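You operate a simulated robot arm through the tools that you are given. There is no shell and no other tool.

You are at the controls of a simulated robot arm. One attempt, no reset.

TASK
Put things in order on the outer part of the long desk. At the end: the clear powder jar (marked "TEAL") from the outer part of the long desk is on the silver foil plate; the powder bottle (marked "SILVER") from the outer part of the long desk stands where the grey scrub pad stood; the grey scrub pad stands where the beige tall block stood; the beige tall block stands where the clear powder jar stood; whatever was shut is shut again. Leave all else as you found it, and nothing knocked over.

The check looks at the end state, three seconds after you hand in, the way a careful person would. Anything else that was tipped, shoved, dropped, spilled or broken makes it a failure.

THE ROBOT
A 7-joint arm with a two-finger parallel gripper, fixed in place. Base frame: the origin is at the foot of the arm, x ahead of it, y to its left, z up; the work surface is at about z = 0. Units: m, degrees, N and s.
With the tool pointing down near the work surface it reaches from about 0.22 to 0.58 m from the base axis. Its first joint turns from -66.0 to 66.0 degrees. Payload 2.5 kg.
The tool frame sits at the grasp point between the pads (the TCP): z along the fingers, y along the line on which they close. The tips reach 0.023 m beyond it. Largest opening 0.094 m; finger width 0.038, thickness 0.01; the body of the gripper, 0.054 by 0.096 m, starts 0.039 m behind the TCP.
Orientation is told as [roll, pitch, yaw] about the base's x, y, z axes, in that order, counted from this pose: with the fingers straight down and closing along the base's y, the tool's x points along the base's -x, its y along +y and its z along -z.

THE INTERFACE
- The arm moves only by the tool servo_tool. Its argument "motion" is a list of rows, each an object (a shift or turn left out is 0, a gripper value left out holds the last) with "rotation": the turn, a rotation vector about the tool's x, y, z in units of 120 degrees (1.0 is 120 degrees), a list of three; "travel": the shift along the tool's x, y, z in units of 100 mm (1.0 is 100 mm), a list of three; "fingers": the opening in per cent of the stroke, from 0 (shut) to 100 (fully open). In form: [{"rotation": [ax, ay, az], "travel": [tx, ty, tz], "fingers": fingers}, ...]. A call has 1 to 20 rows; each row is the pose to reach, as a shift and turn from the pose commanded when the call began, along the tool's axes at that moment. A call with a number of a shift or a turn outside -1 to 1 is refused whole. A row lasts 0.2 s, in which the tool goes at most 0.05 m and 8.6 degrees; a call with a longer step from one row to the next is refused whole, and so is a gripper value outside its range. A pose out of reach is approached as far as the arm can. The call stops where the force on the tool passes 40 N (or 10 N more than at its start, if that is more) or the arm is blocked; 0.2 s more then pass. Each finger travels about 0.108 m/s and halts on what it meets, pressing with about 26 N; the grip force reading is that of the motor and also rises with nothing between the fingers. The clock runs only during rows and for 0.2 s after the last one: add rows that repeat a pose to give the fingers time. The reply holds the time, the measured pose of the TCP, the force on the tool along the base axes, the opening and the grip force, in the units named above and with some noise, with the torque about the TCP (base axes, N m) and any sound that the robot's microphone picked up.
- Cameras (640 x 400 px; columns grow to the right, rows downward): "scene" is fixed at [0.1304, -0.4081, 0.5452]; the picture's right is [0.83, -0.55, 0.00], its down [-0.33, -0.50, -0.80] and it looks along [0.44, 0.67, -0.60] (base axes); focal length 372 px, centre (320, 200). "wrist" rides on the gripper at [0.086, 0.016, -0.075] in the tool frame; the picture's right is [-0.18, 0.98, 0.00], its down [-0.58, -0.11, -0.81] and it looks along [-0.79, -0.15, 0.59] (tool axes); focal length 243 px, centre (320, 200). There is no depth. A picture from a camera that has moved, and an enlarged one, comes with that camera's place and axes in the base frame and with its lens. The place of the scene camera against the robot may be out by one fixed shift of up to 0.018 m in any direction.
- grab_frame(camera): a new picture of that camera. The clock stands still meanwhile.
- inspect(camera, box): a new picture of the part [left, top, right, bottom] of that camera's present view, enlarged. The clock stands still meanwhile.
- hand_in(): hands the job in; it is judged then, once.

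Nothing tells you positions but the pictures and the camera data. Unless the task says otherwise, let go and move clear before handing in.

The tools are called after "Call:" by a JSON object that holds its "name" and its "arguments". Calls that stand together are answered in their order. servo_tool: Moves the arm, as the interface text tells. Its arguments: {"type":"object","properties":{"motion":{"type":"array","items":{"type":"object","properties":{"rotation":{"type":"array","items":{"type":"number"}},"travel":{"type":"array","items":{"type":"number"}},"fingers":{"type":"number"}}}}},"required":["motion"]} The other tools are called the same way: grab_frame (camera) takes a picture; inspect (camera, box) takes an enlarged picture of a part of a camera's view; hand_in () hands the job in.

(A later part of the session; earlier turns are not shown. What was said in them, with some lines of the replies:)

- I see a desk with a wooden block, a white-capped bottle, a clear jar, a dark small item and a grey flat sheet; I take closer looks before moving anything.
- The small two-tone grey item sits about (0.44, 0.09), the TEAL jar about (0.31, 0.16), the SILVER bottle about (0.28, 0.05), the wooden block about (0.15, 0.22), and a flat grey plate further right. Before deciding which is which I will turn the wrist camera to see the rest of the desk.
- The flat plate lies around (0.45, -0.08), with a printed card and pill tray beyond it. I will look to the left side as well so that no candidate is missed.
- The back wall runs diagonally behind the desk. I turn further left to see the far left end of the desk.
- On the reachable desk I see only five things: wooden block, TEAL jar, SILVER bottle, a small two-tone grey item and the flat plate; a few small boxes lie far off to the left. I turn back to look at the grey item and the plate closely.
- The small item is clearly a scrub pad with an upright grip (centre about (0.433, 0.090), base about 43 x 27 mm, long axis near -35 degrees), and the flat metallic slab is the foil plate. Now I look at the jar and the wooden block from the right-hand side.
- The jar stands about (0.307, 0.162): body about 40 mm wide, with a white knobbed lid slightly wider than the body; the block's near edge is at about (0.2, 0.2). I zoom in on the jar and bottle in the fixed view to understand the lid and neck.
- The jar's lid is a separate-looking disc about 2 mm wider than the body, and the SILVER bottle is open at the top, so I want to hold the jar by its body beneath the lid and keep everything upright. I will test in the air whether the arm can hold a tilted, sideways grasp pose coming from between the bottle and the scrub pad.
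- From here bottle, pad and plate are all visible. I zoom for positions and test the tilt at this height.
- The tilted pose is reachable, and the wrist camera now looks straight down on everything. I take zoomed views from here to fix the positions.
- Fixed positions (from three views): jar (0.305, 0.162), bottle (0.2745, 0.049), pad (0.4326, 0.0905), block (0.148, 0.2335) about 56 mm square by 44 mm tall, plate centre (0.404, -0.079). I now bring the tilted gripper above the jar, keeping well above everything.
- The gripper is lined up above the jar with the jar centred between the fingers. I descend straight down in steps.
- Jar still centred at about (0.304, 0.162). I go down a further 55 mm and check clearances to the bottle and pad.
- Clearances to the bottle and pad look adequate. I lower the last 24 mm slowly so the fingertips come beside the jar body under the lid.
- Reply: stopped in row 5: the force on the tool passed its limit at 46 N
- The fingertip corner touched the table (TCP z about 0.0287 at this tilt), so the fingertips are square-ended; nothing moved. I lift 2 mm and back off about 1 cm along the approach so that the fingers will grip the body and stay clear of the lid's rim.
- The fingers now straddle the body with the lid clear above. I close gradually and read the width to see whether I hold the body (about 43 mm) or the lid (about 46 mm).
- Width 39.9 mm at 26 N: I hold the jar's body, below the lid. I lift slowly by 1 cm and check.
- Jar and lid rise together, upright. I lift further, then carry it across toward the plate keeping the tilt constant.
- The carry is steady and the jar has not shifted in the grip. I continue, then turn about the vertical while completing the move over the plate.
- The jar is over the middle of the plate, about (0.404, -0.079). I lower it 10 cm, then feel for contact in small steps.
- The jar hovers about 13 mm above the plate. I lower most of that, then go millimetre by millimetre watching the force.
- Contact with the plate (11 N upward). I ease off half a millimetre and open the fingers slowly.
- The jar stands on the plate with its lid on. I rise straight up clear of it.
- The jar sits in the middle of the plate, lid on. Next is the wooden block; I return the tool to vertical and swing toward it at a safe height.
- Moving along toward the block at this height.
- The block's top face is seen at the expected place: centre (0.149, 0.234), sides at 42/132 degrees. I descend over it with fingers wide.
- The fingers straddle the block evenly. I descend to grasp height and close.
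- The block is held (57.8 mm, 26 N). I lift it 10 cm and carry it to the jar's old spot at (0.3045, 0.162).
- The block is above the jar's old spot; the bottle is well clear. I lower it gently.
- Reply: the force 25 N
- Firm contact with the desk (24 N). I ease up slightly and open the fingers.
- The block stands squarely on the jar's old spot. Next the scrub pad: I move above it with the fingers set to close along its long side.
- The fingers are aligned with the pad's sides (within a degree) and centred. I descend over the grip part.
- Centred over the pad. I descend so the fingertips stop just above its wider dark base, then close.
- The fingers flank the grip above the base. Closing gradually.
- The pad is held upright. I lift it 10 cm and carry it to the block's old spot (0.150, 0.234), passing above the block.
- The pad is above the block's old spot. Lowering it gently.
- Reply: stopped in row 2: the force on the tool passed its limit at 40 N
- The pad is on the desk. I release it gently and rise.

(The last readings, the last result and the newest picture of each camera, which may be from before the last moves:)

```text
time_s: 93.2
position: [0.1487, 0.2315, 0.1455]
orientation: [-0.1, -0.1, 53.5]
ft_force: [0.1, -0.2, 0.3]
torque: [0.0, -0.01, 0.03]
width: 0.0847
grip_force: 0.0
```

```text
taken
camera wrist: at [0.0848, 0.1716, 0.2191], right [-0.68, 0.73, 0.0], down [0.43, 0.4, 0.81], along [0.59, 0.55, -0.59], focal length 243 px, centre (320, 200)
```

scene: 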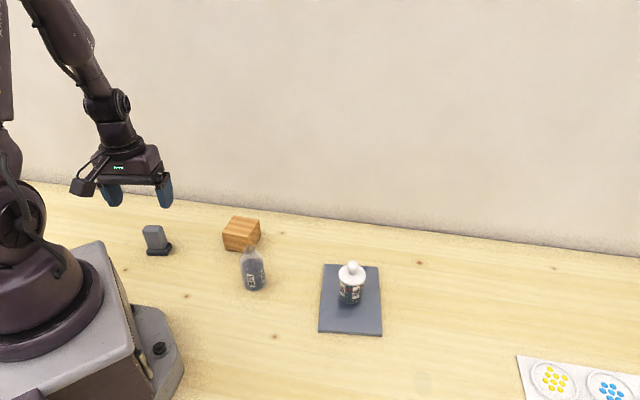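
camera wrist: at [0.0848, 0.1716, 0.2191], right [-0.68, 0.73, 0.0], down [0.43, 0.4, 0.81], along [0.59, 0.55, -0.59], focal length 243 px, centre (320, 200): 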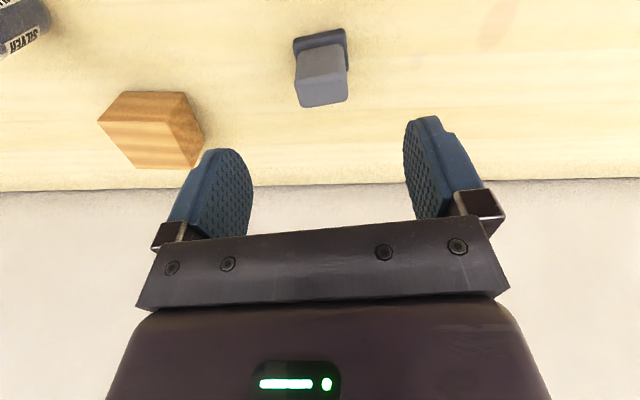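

The scrub pad stands on the block's old spot. Last is the open SILVER bottle; I move round to view it from the right side to locate it accurately.

Call:
{"name": "servo_tool", "arguments": {"motion": [{"travel": [0, 0, -0.3]}, {"travel": [0, 0, -0.6]}, {"travel": [0.03, -0.2, -0.9]}, {"travel": [0.06, -0.42, -0.9]}, {"travel": [0.1, -0.66, -0.9]}, {"travel": [0.13, -0.87, -0.9]}, {"travel": [0.147, -0.979, -0.9]}, {"travel": [0.147, -0.979, -0.9]}]}}

Call:
{"name": "servo_tool", "arguments": {"motion": [{"travel": [0.04, -0.25, 0]}, {"travel": [0.075, -0.5, 0]}, {"travel": [0.11, -0.75, 0]}, {"travel": [0.147, -0.979, 0]}, {"travel": [0.147, -0.979, 0]}]}}

Call:
{"name": "servo_tool", "arguments": {"motion": [{"travel": [0.18, -0.09, 0]}, {"travel": [0.36, -0.175, 0]}, {"travel": [0.54, -0.26, 0]}, {"travel": [0.702, -0.345, 0]}, {"travel": [0.702, -0.345, 0]}]}}

Call:
{"name": "servo_tool", "arguments": {"motion": [{"travel": [0.12, -0.06, 0], "rotation": [0, 0, -0.058]}, {"travel": [0.24, -0.115, 0], "rotation": [0, 0, -0.116]}, {"travel": [0.36, -0.175, 0], "rotation": [0, 0, -0.174]}, {"travel": [0.48, -0.23, 0], "rotation": [0, 0, -0.232]}, {"travel": [0.6, -0.29, 0], "rotation": [0, 0, -0.29]}, {"travel": [0.702, -0.345, 0], "rotation": [0, 0, -0.346]}, {"travel": [0.702, -0.345, 0], "rotation": [0, 0, -0.346]}]}}

Call:
{"name": "grab_frame", "arguments": {"camera": "scene"}}

Call:
{"name": "grab_frame", "arguments": {"camera": "wrist"}}

```text
time_s: 95.0
position: [0.2179, 0.1646, 0.2369]
orientation: [0.0, 0.0, 53.6]
ft_force: [-0.8, -0.1, 0.0]
torque: [0.03, 0.0, 0.0]
width: 0.0847
grip_force: 0.0
```

```text
time_s: 96.2
position: [0.2906, 0.0945, 0.2368]
orientation: [0.0, -0.1, 53.5]
ft_force: [-0.2, -0.6, 0.0]
torque: [-0.01, 0.01, -0.01]
width: 0.0847
grip_force: 0.1
```

```text
time_s: 97.4
position: [0.2758, 0.0174, 0.2353]
orientation: [0.0, -0.2, 53.4]
ft_force: [-0.4, -0.7, -0.3]
torque: [0.01, -0.05, -0.02]
width: 0.0846
grip_force: 0.0
```

```text
time_s: 99.0
position: [0.2616, -0.0592, 0.235]
orientation: [-0.2, 0.0, 95.1]
ft_force: [-0.6, -0.6, -0.4]
torque: [-0.05, -0.01, -0.03]
width: 0.0847
grip_force: 0.0
```

```text
taken
```

scene: 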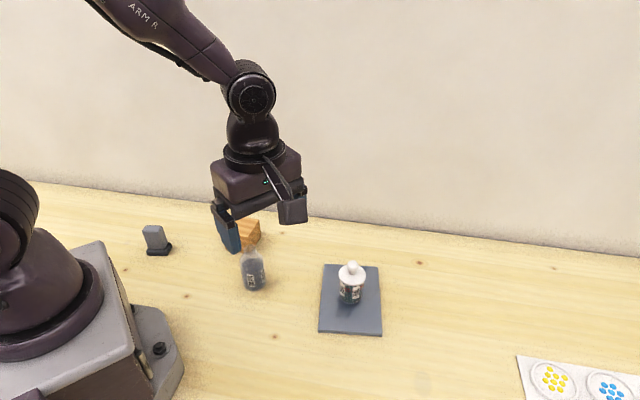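

```text
taken
camera wrist: at [0.2538, -0.1482, 0.3096], right [-1.0, 0.1, 0.0], down [0.06, 0.59, 0.81], along [0.08, 0.8, -0.59], focal length 243 px, centre (320, 200)
```

wrist: 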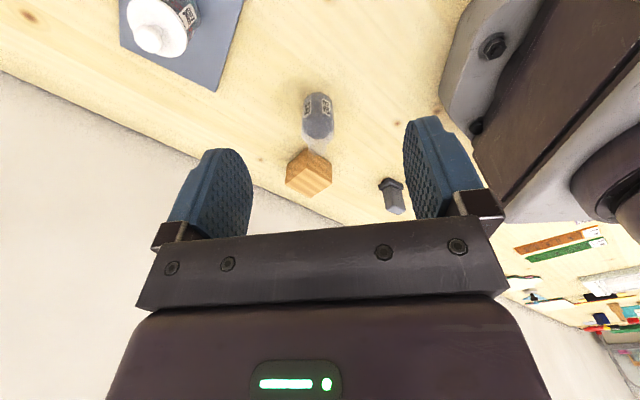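

Call:
{"name": "inspect", "arguments": {"camera": "wrist", "box": [278, 80, 358, 160]}}

Call:
{"name": "inspect", "arguments": {"camera": "scene", "box": [220, 240, 290, 300]}}

Call:
{"name": "inspect", "arguments": {"camera": "scene", "box": [310, 250, 400, 340]}}

```text
5.00 times, centred on (318, 120) of wrist
camera zoom: at [0.2538, -0.1482, 0.3096], right [-1.0, 0.1, 0.0], down [0.06, 0.59, 0.81], along [0.08, 0.8, -0.59], focal length 1213 px, centre (330, 600)
```

zoom: 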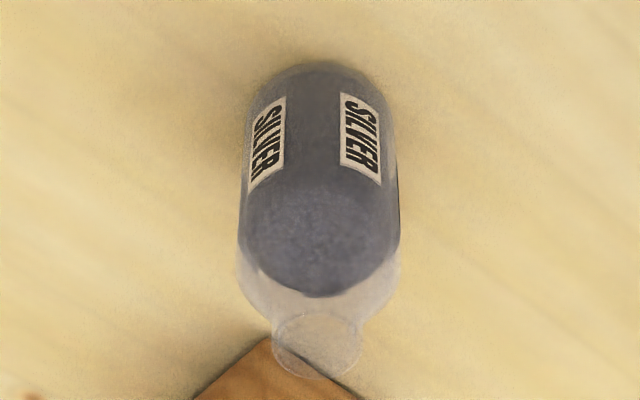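

```text
6.67 times, centred on (255, 270) of scene
camera zoom: at [0.1304, -0.4081, 0.5452], right [0.83, -0.55, 0.0], down [-0.33, -0.5, -0.8], along [0.44, 0.67, -0.6], focal length 2479 px, centre (753, -267)
```

zoom: 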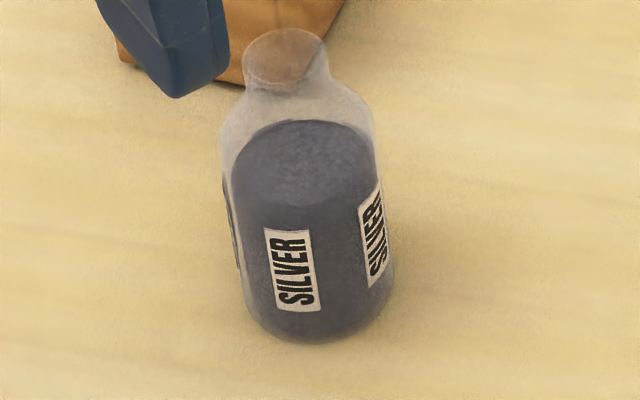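

```text
4.44 times, centred on (355, 295) of scene
camera zoom: at [0.1304, -0.4081, 0.5452], right [0.83, -0.55, 0.0], down [-0.33, -0.5, -0.8], along [0.44, 0.67, -0.6], focal length 1653 px, centre (164, -222)
```

zoom: 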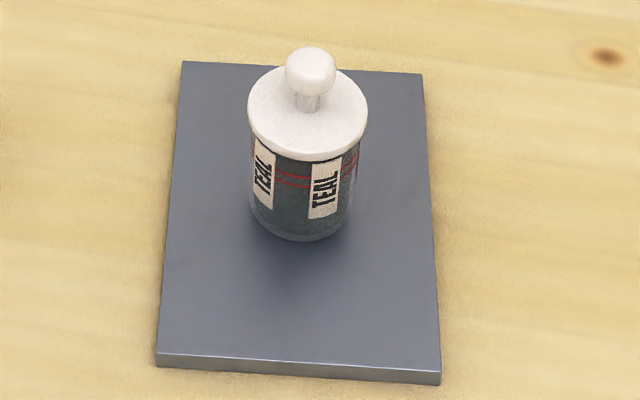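

Bottle located at (0.2765, 0.048), straight body up to about z = 0.058, open rim at about 0.088. I go above it and check the alignment before straddling it.

Call:
{"name": "servo_tool", "arguments": {"motion": [{"travel": [-0.2, -0.05, 0], "fingers": 100}, {"travel": [-0.4, -0.095, 0]}, {"travel": [-0.6, -0.14, 0]}, {"travel": [-0.8, -0.19, 0]}, {"travel": [-0.8, -0.19, 0]}]}}

Call:
{"name": "servo_tool", "arguments": {"motion": [{"travel": [-0.15, -0.03, 0]}, {"travel": [-0.259, -0.06, 0.1]}, {"travel": [-0.259, -0.06, 0.35]}, {"travel": [-0.259, -0.06, 0.6]}, {"travel": [-0.259, -0.06, 0.8]}, {"travel": [-0.259, -0.06, 0.8]}]}}

Call:
{"name": "grab_frame", "arguments": {"camera": "scene"}}

Call:
{"name": "grab_frame", "arguments": {"camera": "wrist"}}

```text
time_s: 100.2
position: [0.2731, 0.0227, 0.2352]
orientation: [-0.1, 0.0, 95.2]
ft_force: [-0.2, 0.5, -0.9]
torque: [0.03, -0.01, 0.01]
width: 0.094
grip_force: 0.1
```

```text
time_s: 101.6
position: [0.28, 0.0482, 0.155]
orientation: [-0.2, 0.1, 95.2]
ft_force: [0.1, 0.4, -0.7]
torque: [0.01, 0.03, -0.03]
width: 0.0938
grip_force: 0.0
```

```text
taken
```

scene: 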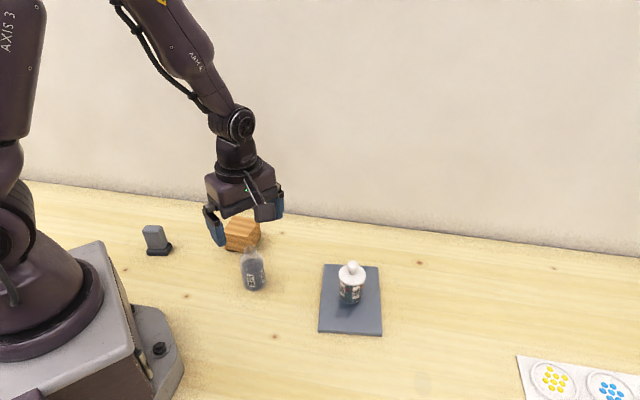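

```text
taken
camera wrist: at [0.2704, -0.0397, 0.2292], right [-1.0, 0.1, 0.0], down [0.06, 0.59, 0.81], along [0.08, 0.8, -0.59], focal length 243 px, centre (320, 200)
```

wrist: 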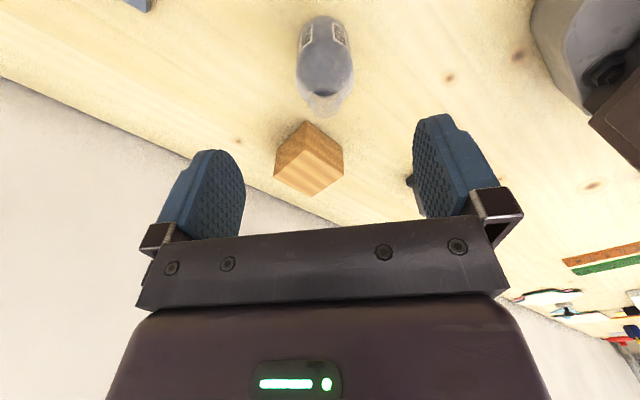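

Call:
{"name": "inspect", "arguments": {"camera": "wrist", "box": [275, 5, 375, 125]}}

```text
3.33 times, centred on (325, 65) of wrist
camera zoom: at [0.2704, -0.0397, 0.2292], right [-1.0, 0.1, 0.0], down [0.06, 0.59, 0.81], along [0.08, 0.8, -0.59], focal length 809 px, centre (303, 650)
```

zoom: 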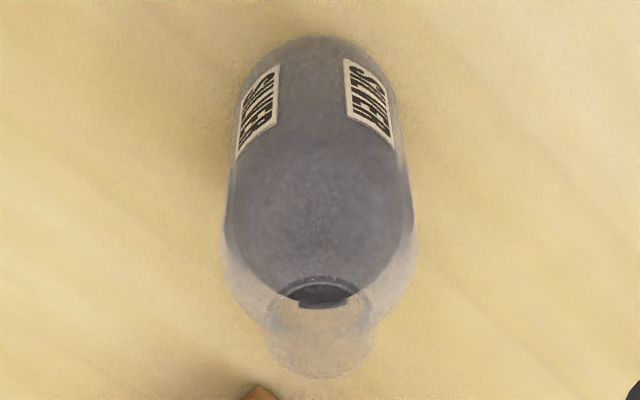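

Rim centre is at (0.276, 0.048), within 2 mm of the gripper axis; I correct that and descend around the bottle.

Call:
{"name": "servo_tool", "arguments": {"motion": [{"travel": [0, 0.015, 0.1]}, {"travel": [0, 0.015, 0.25]}, {"travel": [0, 0.015, 0.4]}, {"travel": [0, 0.015, 0.55]}, {"travel": [0, 0.015, 0.6]}, {"travel": [0, 0.015, 0.6]}]}}

Call:
{"name": "inspect", "arguments": {"camera": "scene", "box": [180, 160, 320, 310]}}

Call:
{"name": "grab_frame", "arguments": {"camera": "wrist"}}

```text
time_s: 103.0
position: [0.2767, 0.0487, 0.0961]
orientation: [-0.2, 0.0, 94.9]
ft_force: [0.2, -0.5, 0.3]
torque: [0.03, -0.01, -0.04]
width: 0.0939
grip_force: 0.1
```

```text
2.67 times, centred on (250, 235) of scene
camera zoom: at [0.1304, -0.4081, 0.5452], right [0.83, -0.55, 0.0], down [-0.33, -0.5, -0.8], along [0.44, 0.67, -0.6], focal length 992 px, centre (507, 107)
```

zoom: 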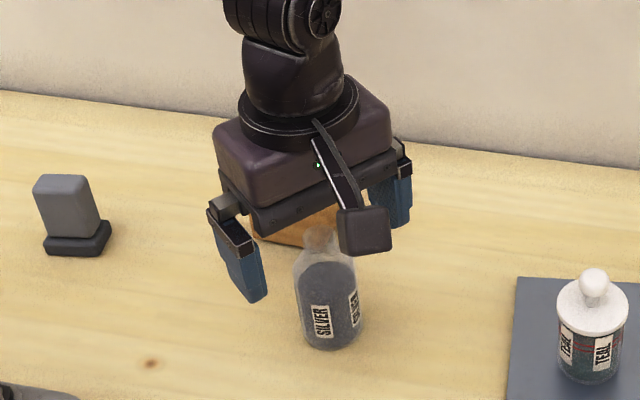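

```text
taken
camera wrist: at [0.2679, -0.0395, 0.1701], right [-1.0, 0.1, 0.0], down [0.06, 0.59, 0.81], along [0.08, 0.8, -0.59], focal length 243 px, centre (320, 200)
```

wrist: 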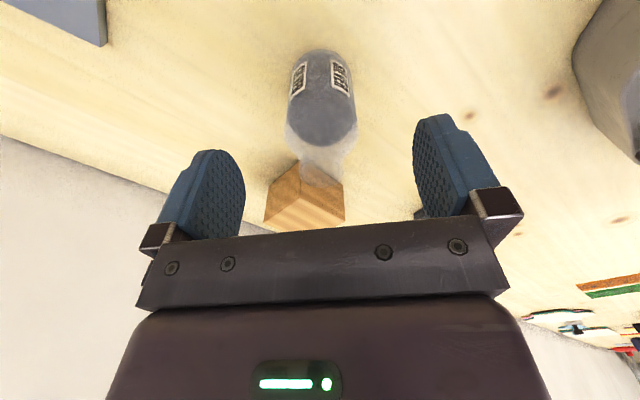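

The bottle stands centred between the open fingers. I descend the remaining 39 mm slowly; the palm will stay about 8 mm above the rim.

Call:
{"name": "servo_tool", "arguments": {"motion": [{"travel": [0, 0, 0.1]}, {"travel": [0, 0, 0.2]}, {"travel": [0, 0, 0.3]}, {"travel": [0, 0, 0.36]}, {"travel": [0, 0, 0.39]}, {"travel": [0, 0, 0.39]}]}}

Call:
{"name": "inspect", "arguments": {"camera": "scene", "box": [180, 160, 320, 310]}}

Call:
{"name": "grab_frame", "arguments": {"camera": "wrist"}}

```text
time_s: 104.4
position: [0.2762, 0.0477, 0.0568]
orientation: [0.0, 0.1, 95.1]
ft_force: [-0.2, 0.6, -1.6]
torque: [0.0, 0.03, -0.02]
width: 0.0941
grip_force: 0.1
```

```text
2.67 times, centred on (250, 235) of scene
camera zoom: at [0.1304, -0.4081, 0.5452], right [0.83, -0.55, 0.0], down [-0.33, -0.5, -0.8], along [0.44, 0.67, -0.6], focal length 992 px, centre (507, 107)
```

zoom: 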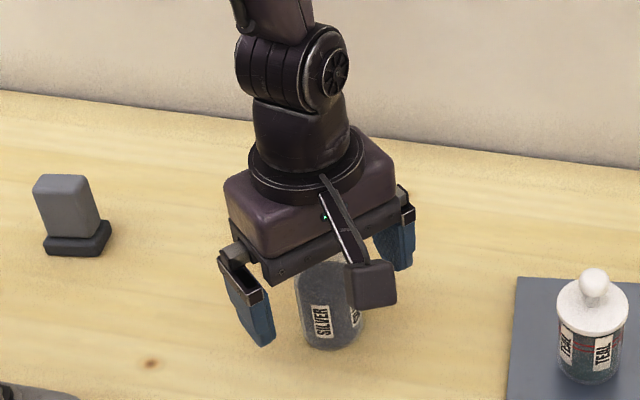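

```text
taken
camera wrist: at [0.2672, -0.0405, 0.1306], right [-1.0, 0.1, 0.0], down [0.06, 0.59, 0.81], along [0.08, 0.8, -0.59], focal length 243 px, centre (320, 200)
```

wrist: 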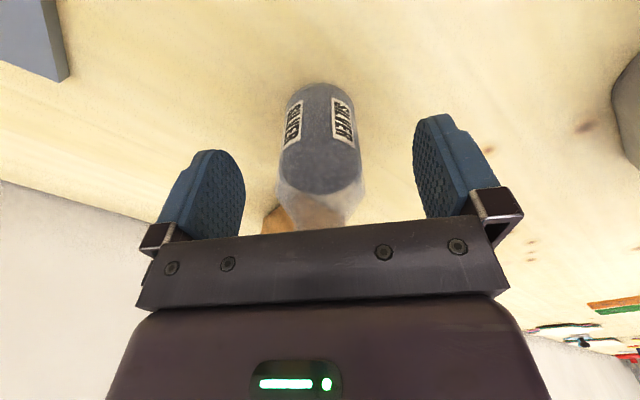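

Now closing gradually on the bottle's body.

Call:
{"name": "servo_tool", "arguments": {"motion": [{"fingers": 80}, {"fingers": 65}, {"fingers": 57}, {"fingers": 53}, {"fingers": 50}, {"fingers": 48}, {"fingers": 46}, {"fingers": 44}, {"fingers": 42}, {"fingers": 40}, {"fingers": 36}, {"fingers": 36}]}}

Call:
{"name": "servo_tool", "arguments": {"motion": [{"travel": [0, 0, -0.03]}, {"travel": [0, 0, -0.07]}, {"travel": [0, 0, -0.1]}, {"travel": [0, 0, -0.1]}]}}

Call:
{"name": "inspect", "arguments": {"camera": "scene", "box": [180, 160, 320, 310]}}

Call:
{"name": "grab_frame", "arguments": {"camera": "wrist"}}

```text
time_s: 107.0
position: [0.2745, 0.0491, 0.0565]
orientation: [0.0, 0.0, 95.1]
ft_force: [0.2, 0.0, 0.1]
torque: [-0.01, 0.01, 0.02]
width: 0.0412
grip_force: 26.2
```

```text
time_s: 108.0
position: [0.2773, 0.0494, 0.0674]
orientation: [-0.1, 0.0, 95.0]
ft_force: [-0.2, 1.0, -1.1]
torque: [0.01, -0.01, -0.03]
width: 0.0409
grip_force: 26.3
```

```text
2.67 times, centred on (250, 235) of scene
camera zoom: at [0.1304, -0.4081, 0.5452], right [0.83, -0.55, 0.0], down [-0.33, -0.5, -0.8], along [0.44, 0.67, -0.6], focal length 992 px, centre (507, 107)
```

zoom: 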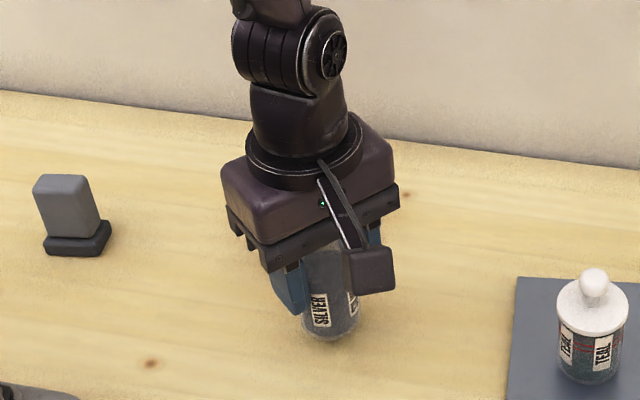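

```text
taken
camera wrist: at [0.2675, -0.0396, 0.1411], right [-1.0, 0.1, 0.0], down [0.06, 0.59, 0.81], along [0.08, 0.8, -0.59], focal length 243 px, centre (320, 200)
```

wrist: 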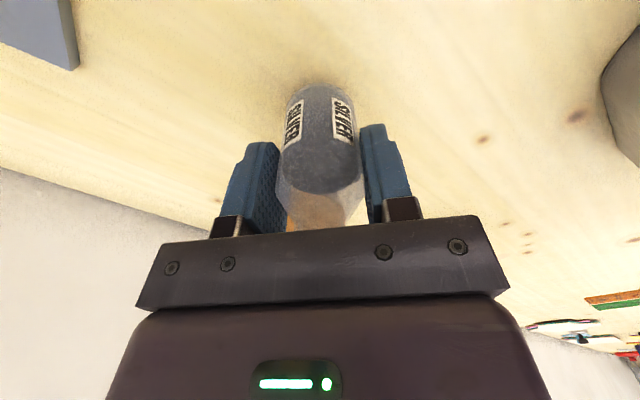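

The bottle is held upright (41 mm). I raise it and carry it slowly to the pad's old spot (0.4325, 0.0907), turning to keep the gripper's narrow side toward the wall.

Call:
{"name": "servo_tool", "arguments": {"motion": [{"travel": [0, 0, -0.08]}, {"travel": [0, 0, -0.2]}, {"travel": [0, 0, -0.35]}, {"travel": [0, 0, -0.5]}, {"travel": [0, 0, -0.6]}, {"travel": [0, 0, -0.65]}, {"travel": [0, 0, -0.65]}]}}

Call:
{"name": "servo_tool", "arguments": {"motion": [{"travel": [-0.015, -0.08, 0]}, {"travel": [-0.04, -0.22, 0]}, {"travel": [-0.07, -0.38, 0]}, {"travel": [-0.1, -0.54, 0]}, {"travel": [-0.128, -0.7, 0]}, {"travel": [-0.145, -0.794, 0]}, {"travel": [-0.145, -0.794, 0]}]}}

Call:
{"name": "servo_tool", "arguments": {"motion": [{"travel": [-0.015, -0.08, 0], "rotation": [0, 0, 0.03]}, {"travel": [-0.04, -0.2, 0], "rotation": [0, 0, 0.085]}, {"travel": [-0.06, -0.34, 0], "rotation": [0, 0, 0.145]}, {"travel": [-0.09, -0.48, 0], "rotation": [0, 0, 0.205]}, {"travel": [-0.115, -0.62, 0], "rotation": [0, 0, 0.265]}, {"travel": [-0.135, -0.73, 0], "rotation": [0, 0, 0.32]}, {"travel": [-0.145, -0.794, 0], "rotation": [0, 0, 0.35]}, {"travel": [-0.145, -0.794, 0], "rotation": [0, 0, 0.35]}]}}

Call:
{"name": "grab_frame", "arguments": {"camera": "scene"}}

Call:
{"name": "grab_frame", "arguments": {"camera": "wrist"}}

```text
time_s: 109.6
position: [0.2754, 0.0486, 0.1318]
orientation: [0.0, 0.0, 95.1]
ft_force: [0.4, -0.2, -0.6]
torque: [-0.03, 0.02, 0.0]
width: 0.0409
grip_force: 26.0
```

```text
time_s: 111.2
position: [0.3529, 0.0691, 0.1321]
orientation: [-0.1, 0.0, 95.2]
ft_force: [0.4, 1.4, -0.8]
torque: [0.0, -0.01, 0.0]
width: 0.0409
grip_force: 25.4
```

```text
time_s: 113.0
position: [0.4311, 0.0911, 0.1323]
orientation: [-0.1, -0.1, 53.1]
ft_force: [0.8, 0.4, -0.7]
torque: [0.02, 0.05, 0.01]
width: 0.0412
grip_force: 25.8
```

```text
taken
```

scene: 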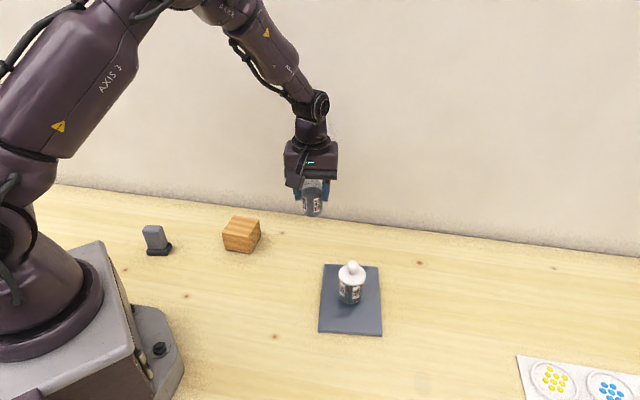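

```text
taken
camera wrist: at [0.3661, 0.0303, 0.2058], right [-0.67, 0.74, 0.0], down [0.44, 0.4, 0.81], along [0.6, 0.54, -0.59], focal length 243 px, centre (320, 200)
```

wrist: 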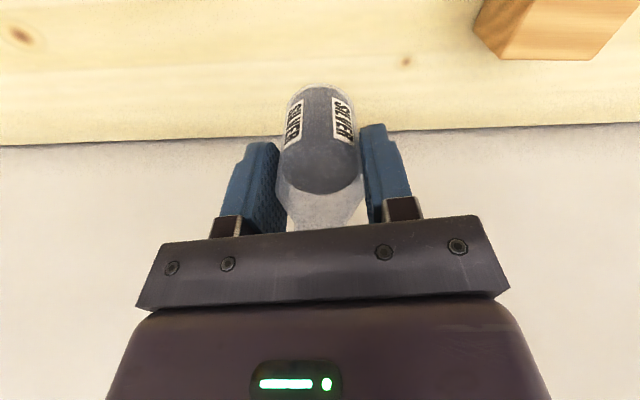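

The bottle hangs upright above the pad's old spot. Lowering slowly to the desk.

Call:
{"name": "servo_tool", "arguments": {"motion": [{"travel": [-0.013, -0.009, 0.08]}, {"travel": [-0.013, -0.009, 0.2]}, {"travel": [-0.013, -0.009, 0.34]}, {"travel": [-0.013, -0.009, 0.48]}, {"travel": [-0.013, -0.009, 0.6]}, {"travel": [-0.013, -0.009, 0.68]}, {"travel": [-0.013, -0.009, 0.73]}, {"travel": [-0.013, -0.009, 0.73]}]}}

Call:
{"name": "servo_tool", "arguments": {"motion": [{"travel": [0, 0, 0.01]}, {"travel": [0, 0, 0.01]}]}}

Call:
{"name": "servo_tool", "arguments": {"motion": [{"travel": [0, 0, 0.008]}, {"travel": [0, 0, 0.008]}]}}

```text
time_s: 114.8
position: [0.4323, 0.0909, 0.0584]
orientation: [-0.1, -0.1, 53.0]
ft_force: [-0.1, 0.0, -0.7]
torque: [-0.02, 0.01, 0.04]
width: 0.0407
grip_force: 26.1
```

```text
time_s: 115.4
position: [0.4327, 0.091, 0.0576]
orientation: [-0.1, -0.1, 53.1]
ft_force: [0.8, 1.0, -0.9]
torque: [0.02, 0.0, 0.04]
width: 0.0413
grip_force: 25.8
```

```text
time_s: 116.0
position: [0.433, 0.0923, 0.0576]
orientation: [-0.1, -0.2, 53.0]
ft_force: [-0.4, -0.3, 0.1]
torque: [-0.03, 0.02, -0.01]
width: 0.0408
grip_force: 26.1
```

Not yet touching; two more small steps.

Call:
{"name": "servo_tool", "arguments": {"motion": [{"travel": [0, 0, 0.007]}, {"travel": [0, 0, 0.007]}]}}

Call:
{"name": "servo_tool", "arguments": {"motion": [{"travel": [0, 0, 0.005]}, {"travel": [0, 0, 0.005]}]}}

```text
time_s: 116.6
position: [0.4338, 0.091, 0.0567]
orientation: [0.0, -0.1, 53.1]
ft_force: [-2.0, -0.3, 5.4]
torque: [-0.03, 0.18, 0.01]
width: 0.0408
grip_force: 26.1
```

```text
time_s: 117.2
position: [0.4344, 0.0902, 0.0559]
orientation: [-0.1, -0.1, 53.0]
ft_force: [-3.2, -2.7, 13.8]
torque: [-0.14, 0.27, 0.03]
width: 0.0414
grip_force: 25.6
```

The bottle is on the desk (14 N contact). I ease off and open the fingers slowly.

Call:
{"name": "servo_tool", "arguments": {"motion": [{"travel": [0, 0, -0.008]}, {"travel": [0, 0, -0.008], "fingers": 42}, {"travel": [0, 0, -0.008], "fingers": 44}, {"travel": [0, 0, -0.008], "fingers": 46}, {"travel": [0, 0, -0.008], "fingers": 50}, {"travel": [0, 0, -0.008], "fingers": 56}, {"travel": [0, 0, -0.008], "fingers": 66}, {"travel": [0, 0, -0.008], "fingers": 80}, {"travel": [0, 0, -0.008], "fingers": 90}, {"travel": [0, 0, -0.008], "fingers": 90}]}}

Call:
{"name": "grab_frame", "arguments": {"camera": "wrist"}}

Call:
{"name": "inspect", "arguments": {"camera": "scene", "box": [250, 160, 390, 260]}}

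```text
time_s: 119.4
position: [0.4329, 0.0914, 0.0579]
orientation: [-0.1, -0.1, 53.1]
ft_force: [-0.2, 0.2, 0.2]
torque: [0.0, 0.0, -0.01]
width: 0.0847
grip_force: 0.1
```

```text
taken
camera wrist: at [0.368, 0.0311, 0.1307], right [-0.67, 0.74, 0.0], down [0.44, 0.4, 0.81], along [0.6, 0.54, -0.59], focal length 243 px, centre (320, 200)
```

wrist: 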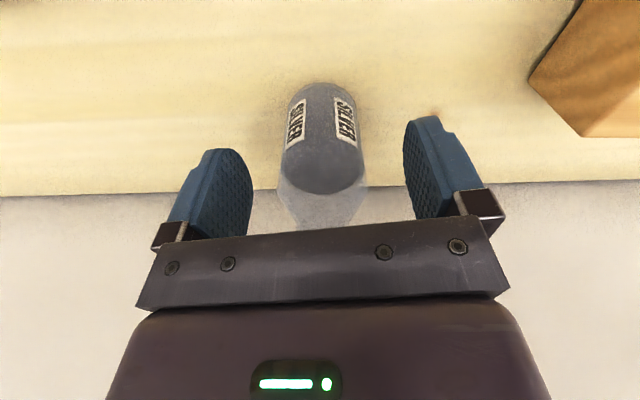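

```text
4.00 times, centred on (320, 210) of scene
camera zoom: at [0.1304, -0.4081, 0.5452], right [0.83, -0.55, 0.0], down [-0.33, -0.5, -0.8], along [0.44, 0.67, -0.6], focal length 1488 px, centre (320, 160)
```

zoom: 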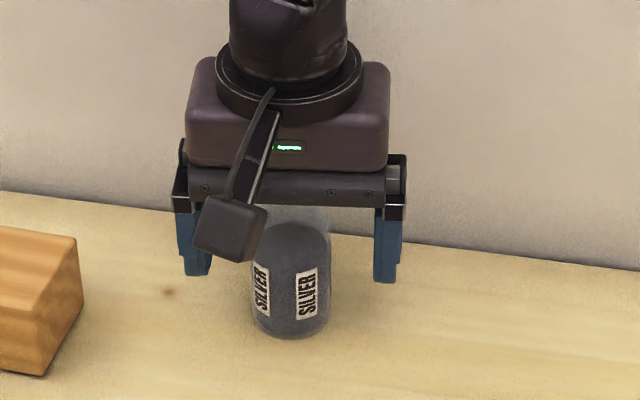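

The bottle stands free and upright. I rise straight up and clear.

Call:
{"name": "servo_tool", "arguments": {"motion": [{"travel": [0, 0, -0.1]}, {"travel": [0, 0, -0.25]}, {"travel": [0, 0, -0.45]}, {"travel": [0, 0, -0.7]}, {"travel": [0, 0, -0.95]}, {"travel": [0, 0, -0.95]}]}}

Call:
{"name": "servo_tool", "arguments": {"motion": [{"travel": [0, 0, -0.25]}, {"travel": [0.2, 0, -0.5]}, {"travel": [0.4, 0, -0.75]}, {"travel": [0.6, 0, -0.9]}, {"travel": [0.8, 0, -0.9]}, {"travel": [0.8, 0, -0.9]}]}}

Call:
{"name": "grab_frame", "arguments": {"camera": "scene"}}

Call:
{"name": "grab_frame", "arguments": {"camera": "wrist"}}

```text
time_s: 120.8
position: [0.4325, 0.0912, 0.1528]
orientation: [0.0, 0.0, 53.0]
ft_force: [0.4, 0.5, -0.1]
torque: [0.0, 0.05, 0.01]
width: 0.0847
grip_force: 0.1
```

```text
time_s: 122.2
position: [0.3847, 0.027, 0.2409]
orientation: [0.0, -0.1, 53.1]
ft_force: [-0.8, 1.3, -0.4]
torque: [0.04, 0.02, -0.02]
width: 0.0851
grip_force: 0.1
```

```text
taken
```

scene: 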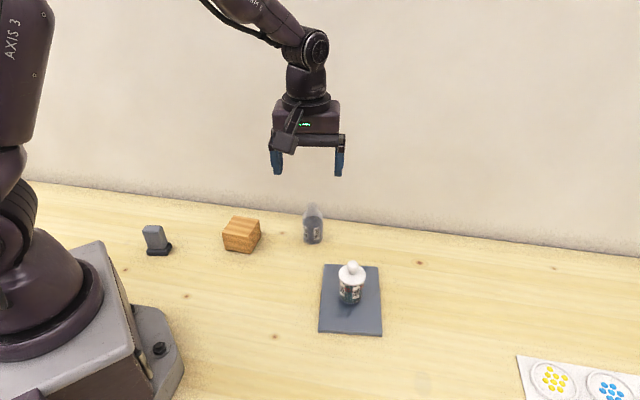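

```text
taken
camera wrist: at [0.3196, -0.0336, 0.3148], right [-0.68, 0.74, 0.0], down [0.43, 0.4, 0.81], along [0.6, 0.54, -0.59], focal length 243 px, centre (320, 200)
```

wrist: 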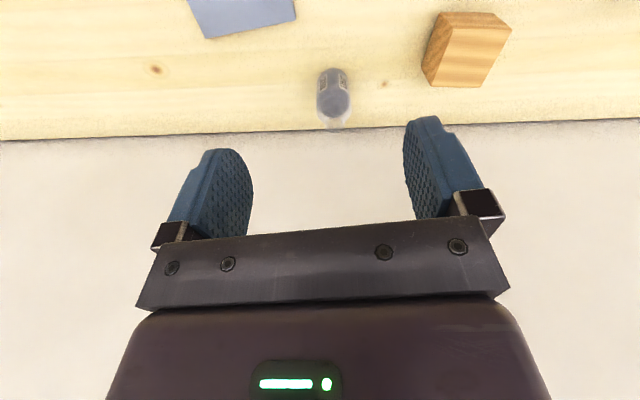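

All four moves are done; I check each item closely before handing in.

Call:
{"name": "inspect", "arguments": {"camera": "scene", "box": [120, 190, 280, 290]}}

Call:
{"name": "inspect", "arguments": {"camera": "scene", "box": [280, 190, 420, 340]}}

Call:
{"name": "inspect", "arguments": {"camera": "wrist", "box": [284, 50, 384, 135]}}

```text
4.00 times, centred on (200, 240) of scene
camera zoom: at [0.1304, -0.4081, 0.5452], right [0.83, -0.55, 0.0], down [-0.33, -0.5, -0.8], along [0.44, 0.67, -0.6], focal length 1488 px, centre (800, 40)
```

zoom: 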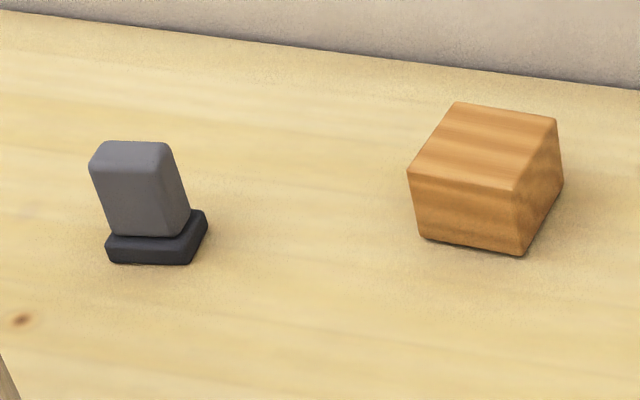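

```text
2.67 times, centred on (350, 265) of scene
camera zoom: at [0.1304, -0.4081, 0.5452], right [0.83, -0.55, 0.0], down [-0.33, -0.5, -0.8], along [0.44, 0.67, -0.6], focal length 992 px, centre (240, 27)
```

zoom: 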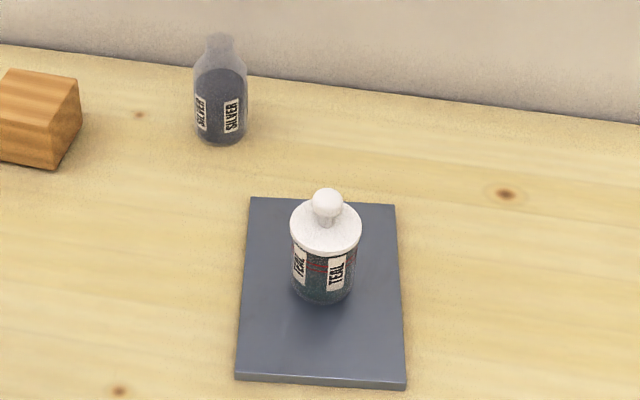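

```text
4.71 times, centred on (334, 92) of wrist
camera zoom: at [0.3196, -0.0336, 0.3148], right [-0.68, 0.74, 0.0], down [0.43, 0.4, 0.81], along [0.6, 0.54, -0.59], focal length 1142 px, centre (254, 706)
```

zoom: 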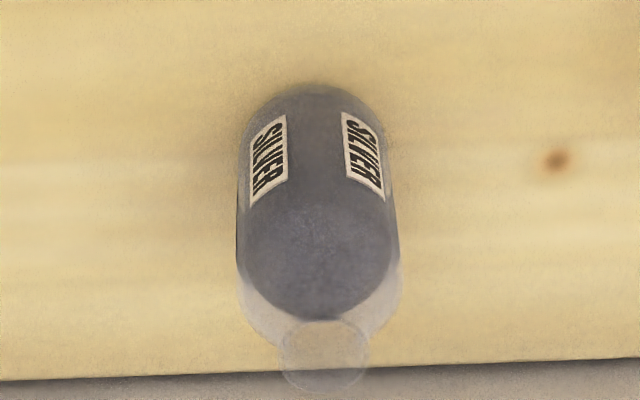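

Everything is upright and in place. The TEAL jar is on the foil plate with its lid on, the SILVER bottle is where the pad stood, the pad is where the block stood, and the block is where the jar stood. The plate has not moved and the gripper is empty and clear, so I hand in.

Call:
{"name": "hand_in", "arguments": {}}

```text
The job is handed in.
```

The rearrangement is finished and handed in. In the last pictures everything stood upright and nothing looked knocked over, spilled or shoved. I haven't seen the result of the check.

- **TEAL jar:** it stands near the middle of the silver foil plate. I gripped it by its body, and the lid stayed on the whole way.
- **SILVER bottle:** it stands where the scrub pad stood, within a few millimetres. It has no cap, so I kept it upright throughout and saw no powder lost.
- **Grey scrub pad:** it stands where the wooden block stood.
- **Beige tall block:** it stands where the jar stood. I took this to be the wooden block, about 56 mm square and 44 mm tall. It isn't especially tall, but it was the only block within reach.

I took the flat grey metallic slab as the foil plate and the small two-tone grey item with the upright grip as the scrub pad. The plate did not move, and the gripper is empty and clear of everything. While lowering toward the jar, a fingertip briefly touched the desk, and nothing moved.
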